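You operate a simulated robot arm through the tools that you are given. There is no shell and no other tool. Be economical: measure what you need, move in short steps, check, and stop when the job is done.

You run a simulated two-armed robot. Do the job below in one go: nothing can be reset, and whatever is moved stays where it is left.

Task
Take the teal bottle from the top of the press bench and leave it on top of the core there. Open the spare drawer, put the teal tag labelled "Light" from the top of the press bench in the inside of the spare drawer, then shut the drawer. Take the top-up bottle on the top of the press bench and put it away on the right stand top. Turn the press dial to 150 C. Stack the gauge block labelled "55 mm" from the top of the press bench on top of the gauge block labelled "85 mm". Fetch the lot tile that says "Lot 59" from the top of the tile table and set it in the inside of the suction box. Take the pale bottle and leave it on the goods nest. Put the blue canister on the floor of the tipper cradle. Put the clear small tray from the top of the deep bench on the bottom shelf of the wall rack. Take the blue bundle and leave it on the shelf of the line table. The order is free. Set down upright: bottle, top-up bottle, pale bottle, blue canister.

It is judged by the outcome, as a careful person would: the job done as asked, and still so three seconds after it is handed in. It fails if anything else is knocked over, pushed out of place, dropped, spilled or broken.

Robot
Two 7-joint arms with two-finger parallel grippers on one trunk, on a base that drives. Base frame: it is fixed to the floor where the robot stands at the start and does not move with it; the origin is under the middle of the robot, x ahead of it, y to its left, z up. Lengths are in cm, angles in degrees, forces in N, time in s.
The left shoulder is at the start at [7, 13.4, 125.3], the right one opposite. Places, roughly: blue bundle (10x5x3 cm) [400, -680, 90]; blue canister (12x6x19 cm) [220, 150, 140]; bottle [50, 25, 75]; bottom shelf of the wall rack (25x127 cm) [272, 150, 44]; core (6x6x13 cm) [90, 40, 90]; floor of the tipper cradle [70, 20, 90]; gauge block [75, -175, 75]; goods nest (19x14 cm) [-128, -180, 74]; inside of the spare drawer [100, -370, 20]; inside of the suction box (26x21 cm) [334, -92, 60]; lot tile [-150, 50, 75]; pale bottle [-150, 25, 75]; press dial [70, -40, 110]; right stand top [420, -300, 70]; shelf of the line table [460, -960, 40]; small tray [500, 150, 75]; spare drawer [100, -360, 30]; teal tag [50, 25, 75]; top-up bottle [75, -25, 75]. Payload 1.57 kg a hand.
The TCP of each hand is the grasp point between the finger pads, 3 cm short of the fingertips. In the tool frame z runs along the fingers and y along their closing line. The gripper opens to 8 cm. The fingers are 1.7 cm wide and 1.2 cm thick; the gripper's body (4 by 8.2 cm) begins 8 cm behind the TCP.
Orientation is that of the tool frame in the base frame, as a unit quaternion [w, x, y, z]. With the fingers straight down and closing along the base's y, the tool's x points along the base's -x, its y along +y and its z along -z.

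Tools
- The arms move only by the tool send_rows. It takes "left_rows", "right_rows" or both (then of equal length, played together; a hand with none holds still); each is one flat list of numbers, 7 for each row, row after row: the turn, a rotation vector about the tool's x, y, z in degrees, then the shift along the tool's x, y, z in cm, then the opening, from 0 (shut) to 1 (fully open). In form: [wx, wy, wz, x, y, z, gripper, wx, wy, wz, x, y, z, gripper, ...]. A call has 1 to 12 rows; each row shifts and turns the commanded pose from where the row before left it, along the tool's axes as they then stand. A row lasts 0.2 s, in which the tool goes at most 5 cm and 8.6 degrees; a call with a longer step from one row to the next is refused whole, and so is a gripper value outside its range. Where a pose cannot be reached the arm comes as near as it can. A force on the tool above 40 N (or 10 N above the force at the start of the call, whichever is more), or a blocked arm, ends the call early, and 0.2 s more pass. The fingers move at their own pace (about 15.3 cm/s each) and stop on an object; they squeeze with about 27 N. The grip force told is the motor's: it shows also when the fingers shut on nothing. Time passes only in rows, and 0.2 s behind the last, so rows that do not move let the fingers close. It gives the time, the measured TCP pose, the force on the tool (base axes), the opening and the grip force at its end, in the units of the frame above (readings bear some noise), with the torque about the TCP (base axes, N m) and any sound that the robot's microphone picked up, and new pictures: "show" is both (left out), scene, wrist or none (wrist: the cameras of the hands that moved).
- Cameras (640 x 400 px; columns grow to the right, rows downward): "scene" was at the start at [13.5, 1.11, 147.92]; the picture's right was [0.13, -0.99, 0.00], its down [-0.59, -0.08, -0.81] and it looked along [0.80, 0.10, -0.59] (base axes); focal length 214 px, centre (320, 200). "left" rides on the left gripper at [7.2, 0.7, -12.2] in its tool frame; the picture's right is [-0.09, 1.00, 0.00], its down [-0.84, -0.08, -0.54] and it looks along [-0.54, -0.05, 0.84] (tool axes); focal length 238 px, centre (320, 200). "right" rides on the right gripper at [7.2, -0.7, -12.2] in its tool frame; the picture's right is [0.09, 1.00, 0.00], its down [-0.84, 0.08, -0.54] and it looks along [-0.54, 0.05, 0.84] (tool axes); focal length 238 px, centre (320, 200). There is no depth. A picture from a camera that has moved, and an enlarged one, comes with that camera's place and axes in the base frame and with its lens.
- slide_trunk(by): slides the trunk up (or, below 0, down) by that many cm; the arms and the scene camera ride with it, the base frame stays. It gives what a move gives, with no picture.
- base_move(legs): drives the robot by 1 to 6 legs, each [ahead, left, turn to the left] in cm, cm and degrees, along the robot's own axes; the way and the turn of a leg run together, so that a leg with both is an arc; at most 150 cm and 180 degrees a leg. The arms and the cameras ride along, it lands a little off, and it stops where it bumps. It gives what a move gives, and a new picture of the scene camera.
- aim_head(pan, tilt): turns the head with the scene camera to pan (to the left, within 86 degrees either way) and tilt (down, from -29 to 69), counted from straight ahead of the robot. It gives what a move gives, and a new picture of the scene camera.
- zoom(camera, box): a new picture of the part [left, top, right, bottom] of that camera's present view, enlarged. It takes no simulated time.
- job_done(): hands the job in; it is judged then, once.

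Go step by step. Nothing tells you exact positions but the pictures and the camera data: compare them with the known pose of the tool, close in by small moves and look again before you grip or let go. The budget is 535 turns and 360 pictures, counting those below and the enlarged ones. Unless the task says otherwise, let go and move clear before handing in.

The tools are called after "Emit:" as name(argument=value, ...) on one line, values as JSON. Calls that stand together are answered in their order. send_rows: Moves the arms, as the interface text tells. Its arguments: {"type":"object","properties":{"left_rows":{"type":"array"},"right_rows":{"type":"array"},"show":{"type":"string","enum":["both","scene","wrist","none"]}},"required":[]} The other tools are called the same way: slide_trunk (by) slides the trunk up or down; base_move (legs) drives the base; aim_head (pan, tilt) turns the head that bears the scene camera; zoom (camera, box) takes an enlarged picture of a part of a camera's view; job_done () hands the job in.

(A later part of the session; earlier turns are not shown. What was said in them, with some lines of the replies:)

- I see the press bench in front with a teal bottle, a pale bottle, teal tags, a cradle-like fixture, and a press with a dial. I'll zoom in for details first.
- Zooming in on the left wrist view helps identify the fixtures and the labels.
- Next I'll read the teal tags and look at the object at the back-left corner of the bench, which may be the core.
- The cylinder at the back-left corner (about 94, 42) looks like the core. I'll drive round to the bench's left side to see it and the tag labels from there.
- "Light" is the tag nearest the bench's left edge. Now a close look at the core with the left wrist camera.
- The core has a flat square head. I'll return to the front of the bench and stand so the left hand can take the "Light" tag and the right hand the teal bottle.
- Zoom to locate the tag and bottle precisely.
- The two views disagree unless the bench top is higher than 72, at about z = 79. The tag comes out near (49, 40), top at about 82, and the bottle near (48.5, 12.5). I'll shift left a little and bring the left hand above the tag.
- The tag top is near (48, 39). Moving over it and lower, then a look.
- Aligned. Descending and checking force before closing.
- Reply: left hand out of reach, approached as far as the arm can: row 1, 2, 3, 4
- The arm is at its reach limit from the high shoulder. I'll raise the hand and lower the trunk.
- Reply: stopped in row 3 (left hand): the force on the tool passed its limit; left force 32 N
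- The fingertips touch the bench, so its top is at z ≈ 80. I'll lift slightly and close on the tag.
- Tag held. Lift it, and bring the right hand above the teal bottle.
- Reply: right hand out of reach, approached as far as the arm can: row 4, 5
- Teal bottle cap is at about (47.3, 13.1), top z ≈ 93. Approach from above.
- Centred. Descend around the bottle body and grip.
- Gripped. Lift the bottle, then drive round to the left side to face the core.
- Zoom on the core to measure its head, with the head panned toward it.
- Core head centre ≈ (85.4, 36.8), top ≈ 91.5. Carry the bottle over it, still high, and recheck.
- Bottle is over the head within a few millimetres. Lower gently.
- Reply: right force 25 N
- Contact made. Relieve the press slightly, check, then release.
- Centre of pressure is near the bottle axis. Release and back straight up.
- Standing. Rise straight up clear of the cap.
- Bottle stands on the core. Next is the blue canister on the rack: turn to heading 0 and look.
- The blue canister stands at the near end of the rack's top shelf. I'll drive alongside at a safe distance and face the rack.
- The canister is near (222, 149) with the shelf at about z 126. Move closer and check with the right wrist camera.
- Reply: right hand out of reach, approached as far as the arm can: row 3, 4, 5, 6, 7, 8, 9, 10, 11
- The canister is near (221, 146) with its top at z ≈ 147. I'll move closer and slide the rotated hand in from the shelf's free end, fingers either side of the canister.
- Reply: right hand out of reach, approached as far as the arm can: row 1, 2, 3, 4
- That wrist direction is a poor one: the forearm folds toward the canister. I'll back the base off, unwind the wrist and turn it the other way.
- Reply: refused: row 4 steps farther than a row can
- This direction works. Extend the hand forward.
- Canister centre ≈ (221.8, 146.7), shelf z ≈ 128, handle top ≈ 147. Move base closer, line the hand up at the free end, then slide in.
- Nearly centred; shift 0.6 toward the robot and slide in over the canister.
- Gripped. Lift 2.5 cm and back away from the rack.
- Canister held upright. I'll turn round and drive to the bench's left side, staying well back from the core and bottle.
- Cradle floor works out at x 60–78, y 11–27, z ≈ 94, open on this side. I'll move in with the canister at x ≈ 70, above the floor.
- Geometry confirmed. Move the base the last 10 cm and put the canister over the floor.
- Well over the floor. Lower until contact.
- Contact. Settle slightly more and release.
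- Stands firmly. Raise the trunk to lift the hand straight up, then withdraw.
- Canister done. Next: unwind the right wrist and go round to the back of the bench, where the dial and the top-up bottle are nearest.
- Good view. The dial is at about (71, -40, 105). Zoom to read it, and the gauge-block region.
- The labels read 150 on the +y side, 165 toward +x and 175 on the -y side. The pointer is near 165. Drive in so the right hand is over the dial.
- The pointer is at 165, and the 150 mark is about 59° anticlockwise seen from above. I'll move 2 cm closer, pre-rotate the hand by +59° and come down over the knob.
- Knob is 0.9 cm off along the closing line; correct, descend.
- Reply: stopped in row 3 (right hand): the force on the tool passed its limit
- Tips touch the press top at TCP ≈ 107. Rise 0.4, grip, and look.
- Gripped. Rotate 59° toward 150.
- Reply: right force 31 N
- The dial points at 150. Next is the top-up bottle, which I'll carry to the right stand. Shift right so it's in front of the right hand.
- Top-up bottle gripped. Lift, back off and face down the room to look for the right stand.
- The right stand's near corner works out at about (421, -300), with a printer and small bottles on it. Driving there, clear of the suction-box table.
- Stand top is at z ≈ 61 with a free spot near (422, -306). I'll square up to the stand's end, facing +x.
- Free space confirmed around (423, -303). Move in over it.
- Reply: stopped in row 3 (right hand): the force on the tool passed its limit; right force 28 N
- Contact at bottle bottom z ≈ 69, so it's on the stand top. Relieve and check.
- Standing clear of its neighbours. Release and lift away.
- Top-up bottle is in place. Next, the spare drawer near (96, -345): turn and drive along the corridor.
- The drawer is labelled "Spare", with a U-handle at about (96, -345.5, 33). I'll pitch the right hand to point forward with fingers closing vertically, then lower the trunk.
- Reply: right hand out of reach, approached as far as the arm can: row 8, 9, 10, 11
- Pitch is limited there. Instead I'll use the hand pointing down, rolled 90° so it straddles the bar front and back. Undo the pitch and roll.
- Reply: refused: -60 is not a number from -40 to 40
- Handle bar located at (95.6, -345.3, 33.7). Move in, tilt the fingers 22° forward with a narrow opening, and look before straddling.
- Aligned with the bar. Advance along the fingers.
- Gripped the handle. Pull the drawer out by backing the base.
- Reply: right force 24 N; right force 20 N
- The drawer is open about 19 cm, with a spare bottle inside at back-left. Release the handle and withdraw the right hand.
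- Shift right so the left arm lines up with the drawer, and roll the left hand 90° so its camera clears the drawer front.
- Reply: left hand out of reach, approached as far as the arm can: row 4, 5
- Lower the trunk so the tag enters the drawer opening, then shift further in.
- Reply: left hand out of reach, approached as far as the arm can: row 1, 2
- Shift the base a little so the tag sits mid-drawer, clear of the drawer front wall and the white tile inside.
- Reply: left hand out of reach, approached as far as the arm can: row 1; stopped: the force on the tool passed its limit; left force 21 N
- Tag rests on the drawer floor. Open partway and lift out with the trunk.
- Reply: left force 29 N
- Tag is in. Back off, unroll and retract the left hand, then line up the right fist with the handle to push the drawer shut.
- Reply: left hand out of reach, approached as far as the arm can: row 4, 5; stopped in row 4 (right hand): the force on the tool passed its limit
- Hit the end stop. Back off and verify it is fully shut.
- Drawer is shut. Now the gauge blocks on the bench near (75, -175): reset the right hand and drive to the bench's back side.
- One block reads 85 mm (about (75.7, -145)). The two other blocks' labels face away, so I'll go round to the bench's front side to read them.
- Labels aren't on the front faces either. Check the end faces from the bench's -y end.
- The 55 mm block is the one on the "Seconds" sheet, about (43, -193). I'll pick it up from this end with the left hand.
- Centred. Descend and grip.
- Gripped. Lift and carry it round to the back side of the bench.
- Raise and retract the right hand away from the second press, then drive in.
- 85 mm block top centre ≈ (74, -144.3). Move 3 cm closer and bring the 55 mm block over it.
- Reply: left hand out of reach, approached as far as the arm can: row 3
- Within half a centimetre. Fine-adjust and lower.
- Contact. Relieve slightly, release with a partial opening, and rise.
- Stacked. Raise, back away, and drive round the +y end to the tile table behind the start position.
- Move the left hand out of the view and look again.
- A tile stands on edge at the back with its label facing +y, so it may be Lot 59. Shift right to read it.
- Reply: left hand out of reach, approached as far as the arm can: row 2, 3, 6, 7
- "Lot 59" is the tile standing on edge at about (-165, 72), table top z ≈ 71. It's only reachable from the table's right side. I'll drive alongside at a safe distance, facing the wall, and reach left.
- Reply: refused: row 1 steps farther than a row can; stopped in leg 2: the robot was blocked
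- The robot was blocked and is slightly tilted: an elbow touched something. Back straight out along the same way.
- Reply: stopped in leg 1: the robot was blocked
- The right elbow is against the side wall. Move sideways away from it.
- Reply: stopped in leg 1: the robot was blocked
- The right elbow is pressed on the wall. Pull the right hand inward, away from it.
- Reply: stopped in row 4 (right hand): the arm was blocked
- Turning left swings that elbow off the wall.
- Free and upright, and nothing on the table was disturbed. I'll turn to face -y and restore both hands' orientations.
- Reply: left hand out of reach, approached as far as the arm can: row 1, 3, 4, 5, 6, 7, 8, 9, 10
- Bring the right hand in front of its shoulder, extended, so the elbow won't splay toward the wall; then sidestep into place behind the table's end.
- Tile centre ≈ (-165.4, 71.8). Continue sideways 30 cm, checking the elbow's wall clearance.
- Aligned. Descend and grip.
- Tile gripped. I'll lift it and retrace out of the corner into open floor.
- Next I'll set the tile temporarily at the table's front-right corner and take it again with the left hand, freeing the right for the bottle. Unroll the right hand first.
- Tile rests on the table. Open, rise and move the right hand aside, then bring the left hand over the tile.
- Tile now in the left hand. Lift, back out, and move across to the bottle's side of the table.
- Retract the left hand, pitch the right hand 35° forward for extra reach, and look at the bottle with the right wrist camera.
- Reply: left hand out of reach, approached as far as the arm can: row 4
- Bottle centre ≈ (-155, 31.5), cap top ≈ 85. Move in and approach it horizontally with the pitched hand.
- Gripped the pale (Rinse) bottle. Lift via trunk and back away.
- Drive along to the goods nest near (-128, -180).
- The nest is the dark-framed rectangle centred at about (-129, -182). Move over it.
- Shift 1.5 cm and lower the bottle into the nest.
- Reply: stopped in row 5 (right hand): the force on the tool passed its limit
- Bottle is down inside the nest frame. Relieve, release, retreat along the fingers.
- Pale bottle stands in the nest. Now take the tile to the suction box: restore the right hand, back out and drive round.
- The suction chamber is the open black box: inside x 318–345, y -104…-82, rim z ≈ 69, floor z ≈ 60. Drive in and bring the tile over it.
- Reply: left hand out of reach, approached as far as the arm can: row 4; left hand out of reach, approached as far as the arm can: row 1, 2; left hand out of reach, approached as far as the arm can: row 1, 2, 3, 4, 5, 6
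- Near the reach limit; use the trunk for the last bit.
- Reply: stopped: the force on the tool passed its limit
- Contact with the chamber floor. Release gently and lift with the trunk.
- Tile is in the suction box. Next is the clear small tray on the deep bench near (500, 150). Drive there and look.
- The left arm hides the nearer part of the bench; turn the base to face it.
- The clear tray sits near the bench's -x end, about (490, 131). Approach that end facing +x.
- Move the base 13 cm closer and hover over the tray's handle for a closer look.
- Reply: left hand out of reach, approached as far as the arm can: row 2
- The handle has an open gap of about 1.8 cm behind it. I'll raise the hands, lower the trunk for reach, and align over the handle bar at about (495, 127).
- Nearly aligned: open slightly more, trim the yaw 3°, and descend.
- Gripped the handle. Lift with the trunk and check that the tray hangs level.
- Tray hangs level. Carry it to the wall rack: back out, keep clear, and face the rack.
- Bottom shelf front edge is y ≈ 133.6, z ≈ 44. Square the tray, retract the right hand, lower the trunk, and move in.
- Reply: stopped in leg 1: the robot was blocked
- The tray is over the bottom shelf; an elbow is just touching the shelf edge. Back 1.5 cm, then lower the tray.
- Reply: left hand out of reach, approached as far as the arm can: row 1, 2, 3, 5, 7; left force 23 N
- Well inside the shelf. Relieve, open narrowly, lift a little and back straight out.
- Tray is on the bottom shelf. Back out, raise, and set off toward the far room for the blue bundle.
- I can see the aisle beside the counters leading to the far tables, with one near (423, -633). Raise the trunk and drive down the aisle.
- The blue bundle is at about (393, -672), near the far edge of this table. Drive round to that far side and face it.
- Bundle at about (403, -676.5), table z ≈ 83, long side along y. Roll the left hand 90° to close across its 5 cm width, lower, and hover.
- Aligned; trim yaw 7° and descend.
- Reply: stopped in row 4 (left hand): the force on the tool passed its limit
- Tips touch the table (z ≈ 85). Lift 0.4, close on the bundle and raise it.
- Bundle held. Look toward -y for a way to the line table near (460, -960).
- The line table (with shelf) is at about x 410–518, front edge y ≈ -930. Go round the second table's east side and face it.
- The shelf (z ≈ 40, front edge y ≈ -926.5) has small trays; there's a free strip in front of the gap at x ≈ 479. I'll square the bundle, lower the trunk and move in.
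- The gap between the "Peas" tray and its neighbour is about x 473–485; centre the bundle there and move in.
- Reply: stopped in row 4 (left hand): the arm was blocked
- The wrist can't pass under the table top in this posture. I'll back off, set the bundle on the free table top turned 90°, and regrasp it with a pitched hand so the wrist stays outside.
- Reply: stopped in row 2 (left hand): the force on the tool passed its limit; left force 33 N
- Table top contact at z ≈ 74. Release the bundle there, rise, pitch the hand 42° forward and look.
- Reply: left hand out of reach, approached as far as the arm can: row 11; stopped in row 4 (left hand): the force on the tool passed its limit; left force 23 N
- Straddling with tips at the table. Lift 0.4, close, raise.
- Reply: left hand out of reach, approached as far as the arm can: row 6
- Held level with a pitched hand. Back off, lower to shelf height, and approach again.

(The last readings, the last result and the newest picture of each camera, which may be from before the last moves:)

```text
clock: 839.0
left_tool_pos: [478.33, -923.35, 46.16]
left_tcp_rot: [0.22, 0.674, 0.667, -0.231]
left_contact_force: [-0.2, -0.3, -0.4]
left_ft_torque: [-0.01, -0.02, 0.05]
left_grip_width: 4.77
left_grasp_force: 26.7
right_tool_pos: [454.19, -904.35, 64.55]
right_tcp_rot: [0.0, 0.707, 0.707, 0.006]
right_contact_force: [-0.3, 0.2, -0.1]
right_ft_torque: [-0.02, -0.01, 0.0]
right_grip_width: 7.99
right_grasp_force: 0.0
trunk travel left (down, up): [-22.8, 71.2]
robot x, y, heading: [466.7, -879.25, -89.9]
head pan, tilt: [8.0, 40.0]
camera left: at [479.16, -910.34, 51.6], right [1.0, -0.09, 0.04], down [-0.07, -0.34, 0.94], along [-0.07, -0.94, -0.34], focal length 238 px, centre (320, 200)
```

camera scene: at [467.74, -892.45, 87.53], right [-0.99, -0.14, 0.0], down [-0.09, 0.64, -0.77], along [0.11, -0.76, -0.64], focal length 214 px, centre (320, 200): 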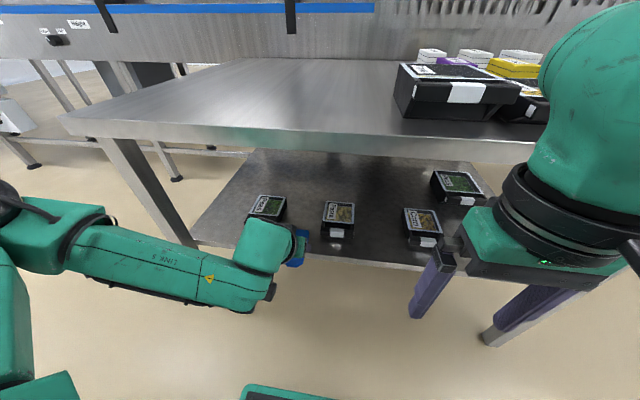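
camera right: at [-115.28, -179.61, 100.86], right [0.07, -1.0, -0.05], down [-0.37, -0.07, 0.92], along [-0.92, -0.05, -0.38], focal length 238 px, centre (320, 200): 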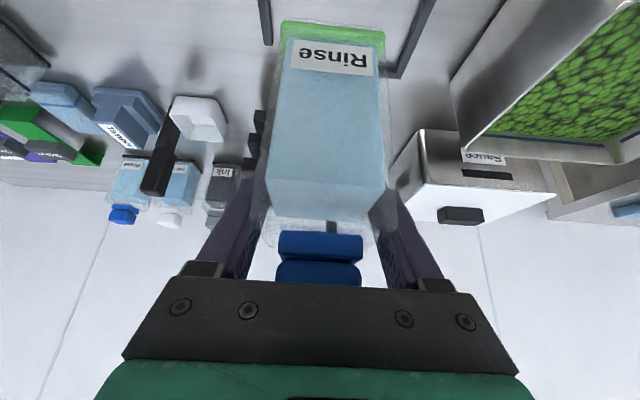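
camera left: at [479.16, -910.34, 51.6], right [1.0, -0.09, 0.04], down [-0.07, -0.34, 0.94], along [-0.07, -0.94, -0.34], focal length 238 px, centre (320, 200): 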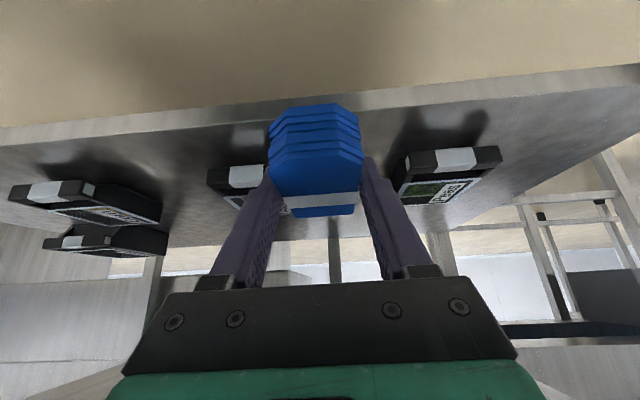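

The bundle is lined up with the gap, about 3–4 cm above the shelf. Move in 8 cm.

Emit:
base_move(legs=[[8.5, 0, 0]])

Emit:
send_rows(left_rows=[0, 0, 0, 0.55, 0, 0.8, 0, 0, 0, 0, 0.4, 0, 0.55, 0, 0, 0, 0, 0.3, 0, 0.4, 0, 0, 0, 0, 0.3, 0, 0.4, 0, 0, 0, 0, 0.3, 0, 0.4, 0], show="wrist")

```text
clock: 840.1
left_tool_pos: [478.39, -931.9, 46.08]
left_tcp_rot: [0.219, 0.674, 0.666, -0.23]
left_contact_force: [0.4, 0.0, -0.7]
left_ft_torque: [0.03, 0.03, 0.02]
left_grip_width: 4.77
left_grasp_force: 26.7
right_tool_pos: [454.21, -912.98, 64.58]
right_tcp_rot: [-0.001, 0.707, 0.707, 0.006]
right_contact_force: [0.1, 0.5, 0.6]
right_ft_torque: [0.02, -0.02, -0.03]
right_grip_width: 8.0
right_grasp_force: 0.0
trunk travel left (down, up): [-22.8, 71.2]
robot x, y, heading: [466.93, -887.35, -89.7]
head pan, tilt: [8.0, 40.0]
camera scene: at [467.75, -900.9, 87.53], right [-0.99, -0.14, 0.0], down [-0.09, 0.64, -0.77], along [0.11, -0.76, -0.64], focal length 214 px, centre (320, 200)
```

scene: 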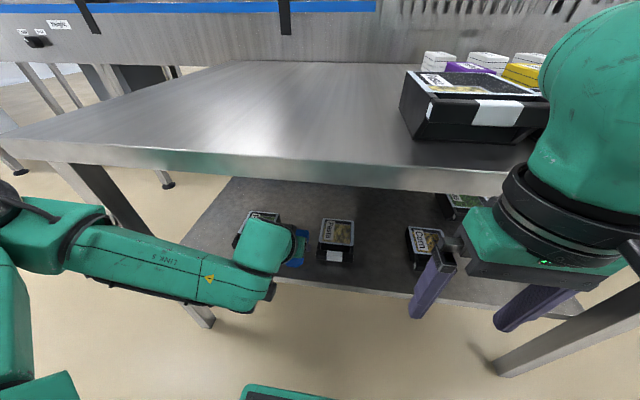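

```text
clock: 841.3
left_tool_pos: [478.36, -931.89, 43.1]
left_tcp_rot: [0.22, 0.673, 0.667, -0.231]
left_contact_force: [-0.7, 0.4, -1.8]
left_ft_torque: [0.02, 0.01, 0.01]
left_grip_width: 4.75
left_grasp_force: 26.7
right_tool_pos: [454.06, -912.89, 64.63]
right_tcp_rot: [0.0, 0.707, 0.707, 0.006]
right_contact_force: [0.7, -0.7, -0.3]
right_ft_torque: [-0.01, 0.03, 0.0]
right_grip_width: 8.02
right_grasp_force: 0.2
trunk travel left (down, up): [-22.8, 71.2]
robot x, y, heading: [466.79, -887.29, -89.9]
head pan, tilt: [8.0, 40.0]
camera left: at [479.1, -918.87, 48.46], right [1.0, -0.09, 0.04], down [-0.07, -0.34, 0.94], along [-0.07, -0.94, -0.34], focal length 238 px, centre (320, 200)
```

left: 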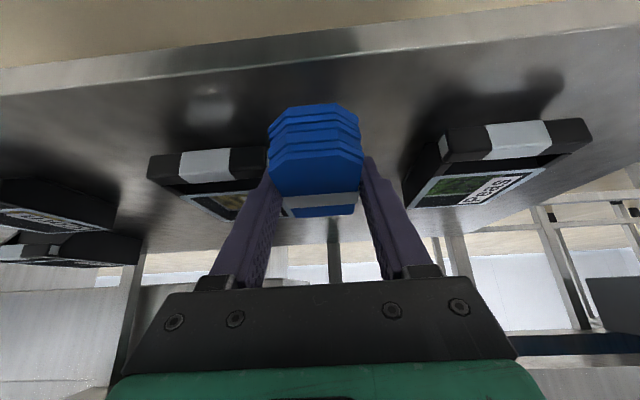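

Shift 0.8 cm to the middle of the gap and lower to contact.

Emit:
send_rows(left_rows=[0, 0, 0, 0, 0.8, 0, 0, 0, 0, 0, 0.2, 0, 0.27, 0, 0, 0, 0, 0.2, 0, 0.27, 0, 0, 0, 0, 0.2, 0, 0.27, 0, 0, 0, 0, 0.2, 0, 0.27, 0], show="none")

```text
clock: 842.5
left_tool_pos: [479.12, -931.94, 41.64]
left_tcp_rot: [0.22, 0.673, 0.667, -0.23]
left_contact_force: [0.7, 0.3, -0.6]
left_ft_torque: [0.02, -0.01, -0.01]
left_grip_width: 4.73
left_grasp_force: 27.3
right_tool_pos: [454.11, -912.88, 64.69]
right_tcp_rot: [0.001, 0.707, 0.707, 0.005]
right_contact_force: [-0.6, 1.2, 0.4]
right_ft_torque: [0.0, -0.02, -0.01]
right_grip_width: 8.0
right_grasp_force: 0.0
trunk travel left (down, up): [-22.8, 71.2]
robot x, y, heading: [466.85, -887.17, -90.1]
head pan, tilt: [8.0, 40.0]
```

Emit:
send_rows(left_rows=[0, 0, 0, 0.25, 0, 0.35, 0, 0, 0, 0, 0.25, 0, 0.35, 0, 0, 0, 0, 0.25, 0, 0.35, 0, 0, 0, 0, 0.25, 0, 0.35, 0, 0, 0, 0, 0.25, 0, 0.35, 0, 0, 0, 0, 0.25, 0, 0.35, 0], show="none")

```text
clock: 843.9
left_tool_pos: [479.15, -931.98, 39.04]
left_tcp_rot: [0.22, 0.673, 0.667, -0.23]
left_contact_force: [1.0, 0.0, -0.6]
left_ft_torque: [-0.03, 0.0, 0.0]
left_grip_width: 4.76
left_grasp_force: 27.2
right_tool_pos: [454.04, -912.9, 64.69]
right_tcp_rot: [0.0, 0.708, 0.707, 0.006]
right_contact_force: [0.5, 0.7, 1.3]
right_ft_torque: [0.02, 0.01, 0.01]
right_grip_width: 8.01
right_grasp_force: 0.0
trunk travel left (down, up): [-22.8, 71.2]
robot x, y, heading: [466.57, -887.48, -90.0]
head pan, tilt: [8.0, 40.0]
```

Emit:
send_rows(left_rows=[0, 0, 0, 0.2, 0, 0.27, 0], show="wrist")

Emit:
zoom(camera="scene", box=[180, 180, 400, 320])

```text
clock: 844.3
left_tool_pos: [479.1, -931.98, 38.83]
left_tcp_rot: [0.222, 0.673, 0.667, -0.232]
left_contact_force: [2.5, 0.7, 9.8]
left_ft_torque: [0.34, -0.32, 0.0]
left_grip_width: 4.73
left_grasp_force: 27.5
right_tool_pos: [454.14, -913.0, 64.69]
right_tcp_rot: [0.001, 0.707, 0.707, 0.005]
right_contact_force: [0.1, 0.2, -0.1]
right_ft_torque: [0.0, -0.01, 0.03]
right_grip_width: 8.01
right_grasp_force: 0.1
trunk travel left (down, up): [-22.8, 71.2]
robot x, y, heading: [466.75, -887.57, -90.0]
head pan, tilt: [8.0, 40.0]
camera left: at [479.87, -918.96, 44.28], right [1.0, -0.09, 0.05], down [-0.07, -0.34, 0.94], along [-0.07, -0.94, -0.34], focal length 238 px, centre (320, 200)
```

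left: 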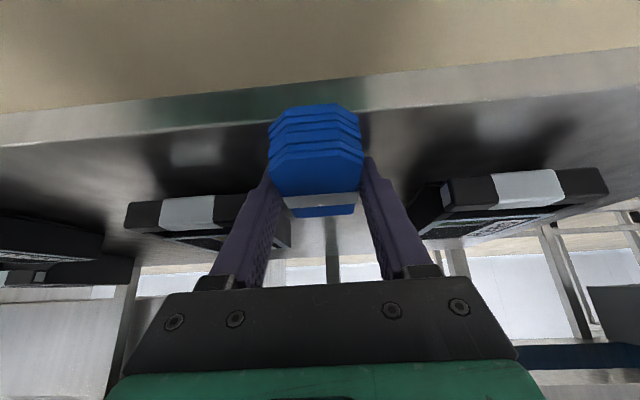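

```text
2.86 times, centred on (290, 250) of scene
camera zoom: at [467.74, -900.76, 87.59], right [-0.99, -0.14, 0.0], down [-0.09, 0.64, -0.77], along [0.11, -0.76, -0.64], focal length 613 px, centre (406, 57)
```

zoom: 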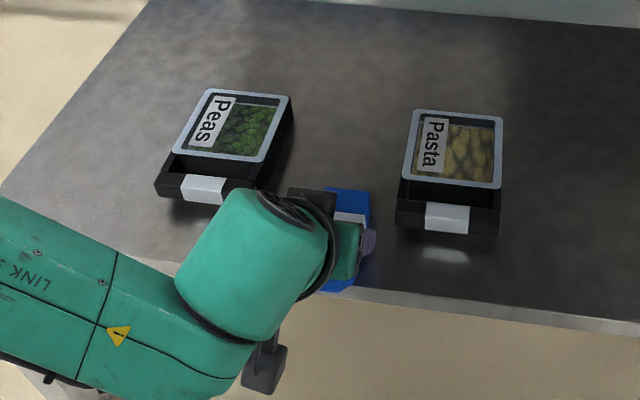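

Shelf contact at z ≈ 35.7, so its front edge is really at y ≈ -929.4 and the bundle overhangs slightly. Lift 0.7, move in 3 cm more, lower again.

Emit:
send_rows(left_rows=[0, 0, 0, -0.45, 0, -0.6, 0], show="none")

Emit:
base_move(legs=[[3.2, 0, 0]])

Emit:
send_rows(left_rows=[0, 0, 0, 0.25, 0, 0.35, 0, 0, 0, 0, 0.2, 0, 0.25, 0, 0, 0, 0, 0.1, 0, 0.15, 0], show="none")

```text
clock: 844.7
left_tool_pos: [479.0, -931.98, 39.5]
left_tcp_rot: [0.22, 0.673, 0.667, -0.23]
left_contact_force: [0.1, -0.1, -0.6]
left_ft_torque: [0.0, -0.01, 0.02]
left_grip_width: 4.74
left_grasp_force: 26.4
right_tool_pos: [454.08, -912.92, 64.53]
right_tcp_rot: [0.0, 0.707, 0.707, 0.006]
right_contact_force: [-0.6, 0.5, -0.7]
right_ft_torque: [0.0, 0.02, -0.04]
right_grip_width: 7.99
right_grasp_force: 0.0
trunk travel left (down, up): [-22.8, 71.2]
robot x, y, heading: [467.02, -887.52, -89.7]
head pan, tilt: [8.0, 40.0]
```

```text
clock: 845.5
left_tool_pos: [479.16, -935.2, 39.39]
left_tcp_rot: [0.22, 0.674, 0.667, -0.23]
left_contact_force: [-0.4, -0.8, -1.2]
left_ft_torque: [-0.01, 0.0, -0.05]
left_grip_width: 4.78
left_grasp_force: 27.5
right_tool_pos: [454.19, -916.13, 64.53]
right_tcp_rot: [0.0, 0.707, 0.707, 0.006]
right_contact_force: [0.8, 0.4, 0.5]
right_ft_torque: [0.02, -0.02, 0.0]
right_grip_width: 8.01
right_grasp_force: 0.1
trunk travel left (down, up): [-22.8, 71.2]
robot x, y, heading: [466.49, -890.56, -90.0]
head pan, tilt: [8.0, 40.0]
camera scene: at [467.76, -904.06, 87.53], right [-0.99, -0.14, 0.0], down [-0.09, 0.64, -0.77], along [0.11, -0.76, -0.64], focal length 214 px, centre (320, 200)
```

scene: 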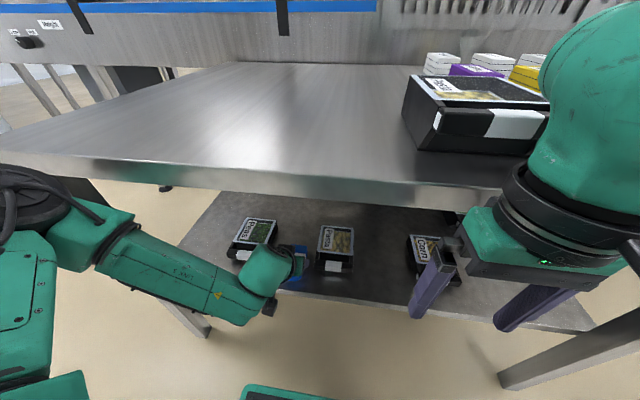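

```text
clock: 846.3
left_tool_pos: [479.12, -935.28, 38.91]
left_tcp_rot: [0.223, 0.673, 0.665, -0.233]
left_contact_force: [2.6, 4.4, 21.5]
left_ft_torque: [0.6, -0.65, 0.12]
left_grip_width: 4.78
left_grasp_force: 27.1
right_tool_pos: [454.17, -915.92, 64.63]
right_tcp_rot: [0.002, 0.707, 0.707, 0.005]
right_contact_force: [1.1, 0.1, -0.1]
right_ft_torque: [0.0, -0.01, -0.03]
right_grip_width: 8.01
right_grasp_force: 0.1
trunk travel left (down, up): [-22.8, 71.2]
robot x, y, heading: [466.86, -891.08, -90.0]
head pan, tilt: [8.0, 40.0]
```

On the shelf. Relieve, open to 6 cm, lift slightly and back straight out.

Emit:
send_rows(left_rows=[0, 0, 0, -0.2, 0, -0.25, 0, 0, 0, 0, 0, 0, 0, 0.72, 0, 0, 0, 0, 0, 0, 0.72, 0, 0, 0, -0.3, 0, -0.4, 0.72], show="none")

Emit:
base_move(legs=[[-24, 0, 0]])

Emit:
zoom(camera="scene", box=[200, 120, 440, 270])

```text
clock: 847.3
left_tool_pos: [479.15, -935.23, 39.35]
left_tcp_rot: [0.22, 0.673, 0.668, -0.228]
left_contact_force: [-0.6, -0.3, 0.1]
left_ft_torque: [0.0, 0.01, -0.03]
left_grip_width: 5.76
left_grasp_force: 0.1
right_tool_pos: [454.11, -916.09, 64.59]
right_tcp_rot: [0.0, 0.707, 0.707, 0.004]
right_contact_force: [-0.6, 0.7, -0.1]
right_ft_torque: [0.02, 0.0, -0.03]
right_grip_width: 8.01
right_grasp_force: 0.1
trunk travel left (down, up): [-22.8, 71.2]
robot x, y, heading: [466.79, -890.59, -90.0]
head pan, tilt: [8.0, 40.0]
```

```text
clock: 849.1
left_tool_pos: [479.06, -911.23, 39.32]
left_tcp_rot: [0.22, 0.673, 0.668, -0.23]
left_contact_force: [-0.4, 0.2, 0.9]
left_ft_torque: [0.03, -0.03, 0.01]
left_grip_width: 5.77
left_grasp_force: 0.0
right_tool_pos: [454.13, -892.15, 64.56]
right_tcp_rot: [0.001, 0.707, 0.707, 0.006]
right_contact_force: [0.2, -0.8, -0.2]
right_ft_torque: [-0.01, 0.01, 0.02]
right_grip_width: 7.98
right_grasp_force: 0.0
trunk travel left (down, up): [-22.8, 71.2]
robot x, y, heading: [466.63, -867.16, -89.7]
head pan, tilt: [8.0, 40.0]
camera scene: at [467.73, -880.07, 87.55], right [-0.99, -0.14, 0.0], down [-0.09, 0.64, -0.77], along [0.11, -0.76, -0.64], focal length 214 px, centre (320, 200)
```

scene: 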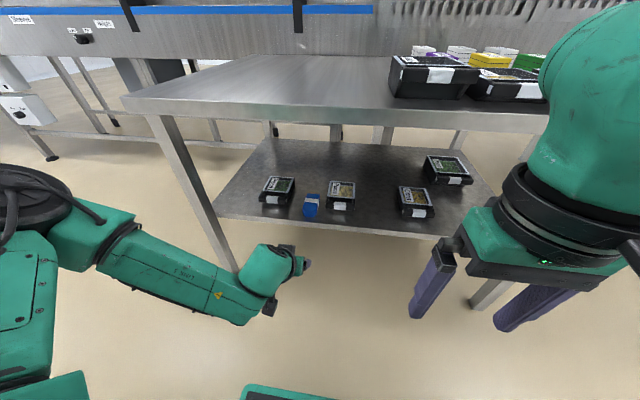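

```text
2.67 times, centred on (320, 195) of scene
camera zoom: at [467.73, -880.07, 87.55], right [-0.99, -0.14, 0.0], down [-0.09, 0.64, -0.77], along [0.11, -0.76, -0.64], focal length 572 px, centre (320, 213)
```

zoom: 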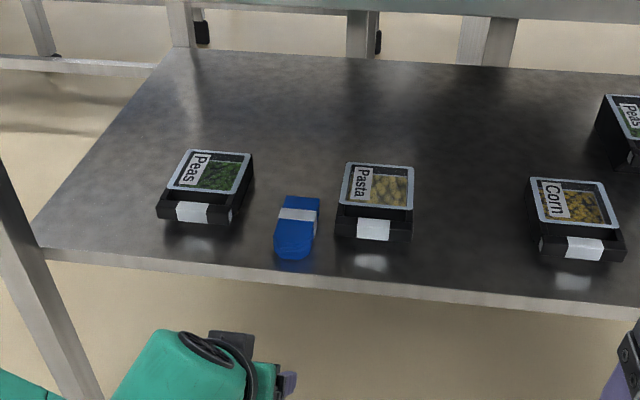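

All ten items look to be in place, both hands are empty and clear, and the last placement is verified on the shelf. Handing in.

Emit:
job_done()

```text
The job is handed in.
```

I did all ten jobs and handed the work in. After each placement I checked it on camera, and nothing looked knocked over, spilled or moved out of place.

- **Pale bottle:** I took this to be the bottle labelled "Rinse", the only bottle on the tile table near the given spot. No label says "pale", so this is my reading of the task.
- **Press dial:** It points at 150 C, within a few degrees by my reading of the marks.
- **Bumps:** The robot's right elbow pressed against the side wall near the tile table. An arm also touched the edge of the wall rack's middle shelf and the front edge of the line table. Nothing on the tile table was disturbed, and I saw nothing shift at the other two.
- **Extra handling:** On the way to their places, I set the Lot 59 tile down once on the tile table and the blue bundle once on the line table to change grip.
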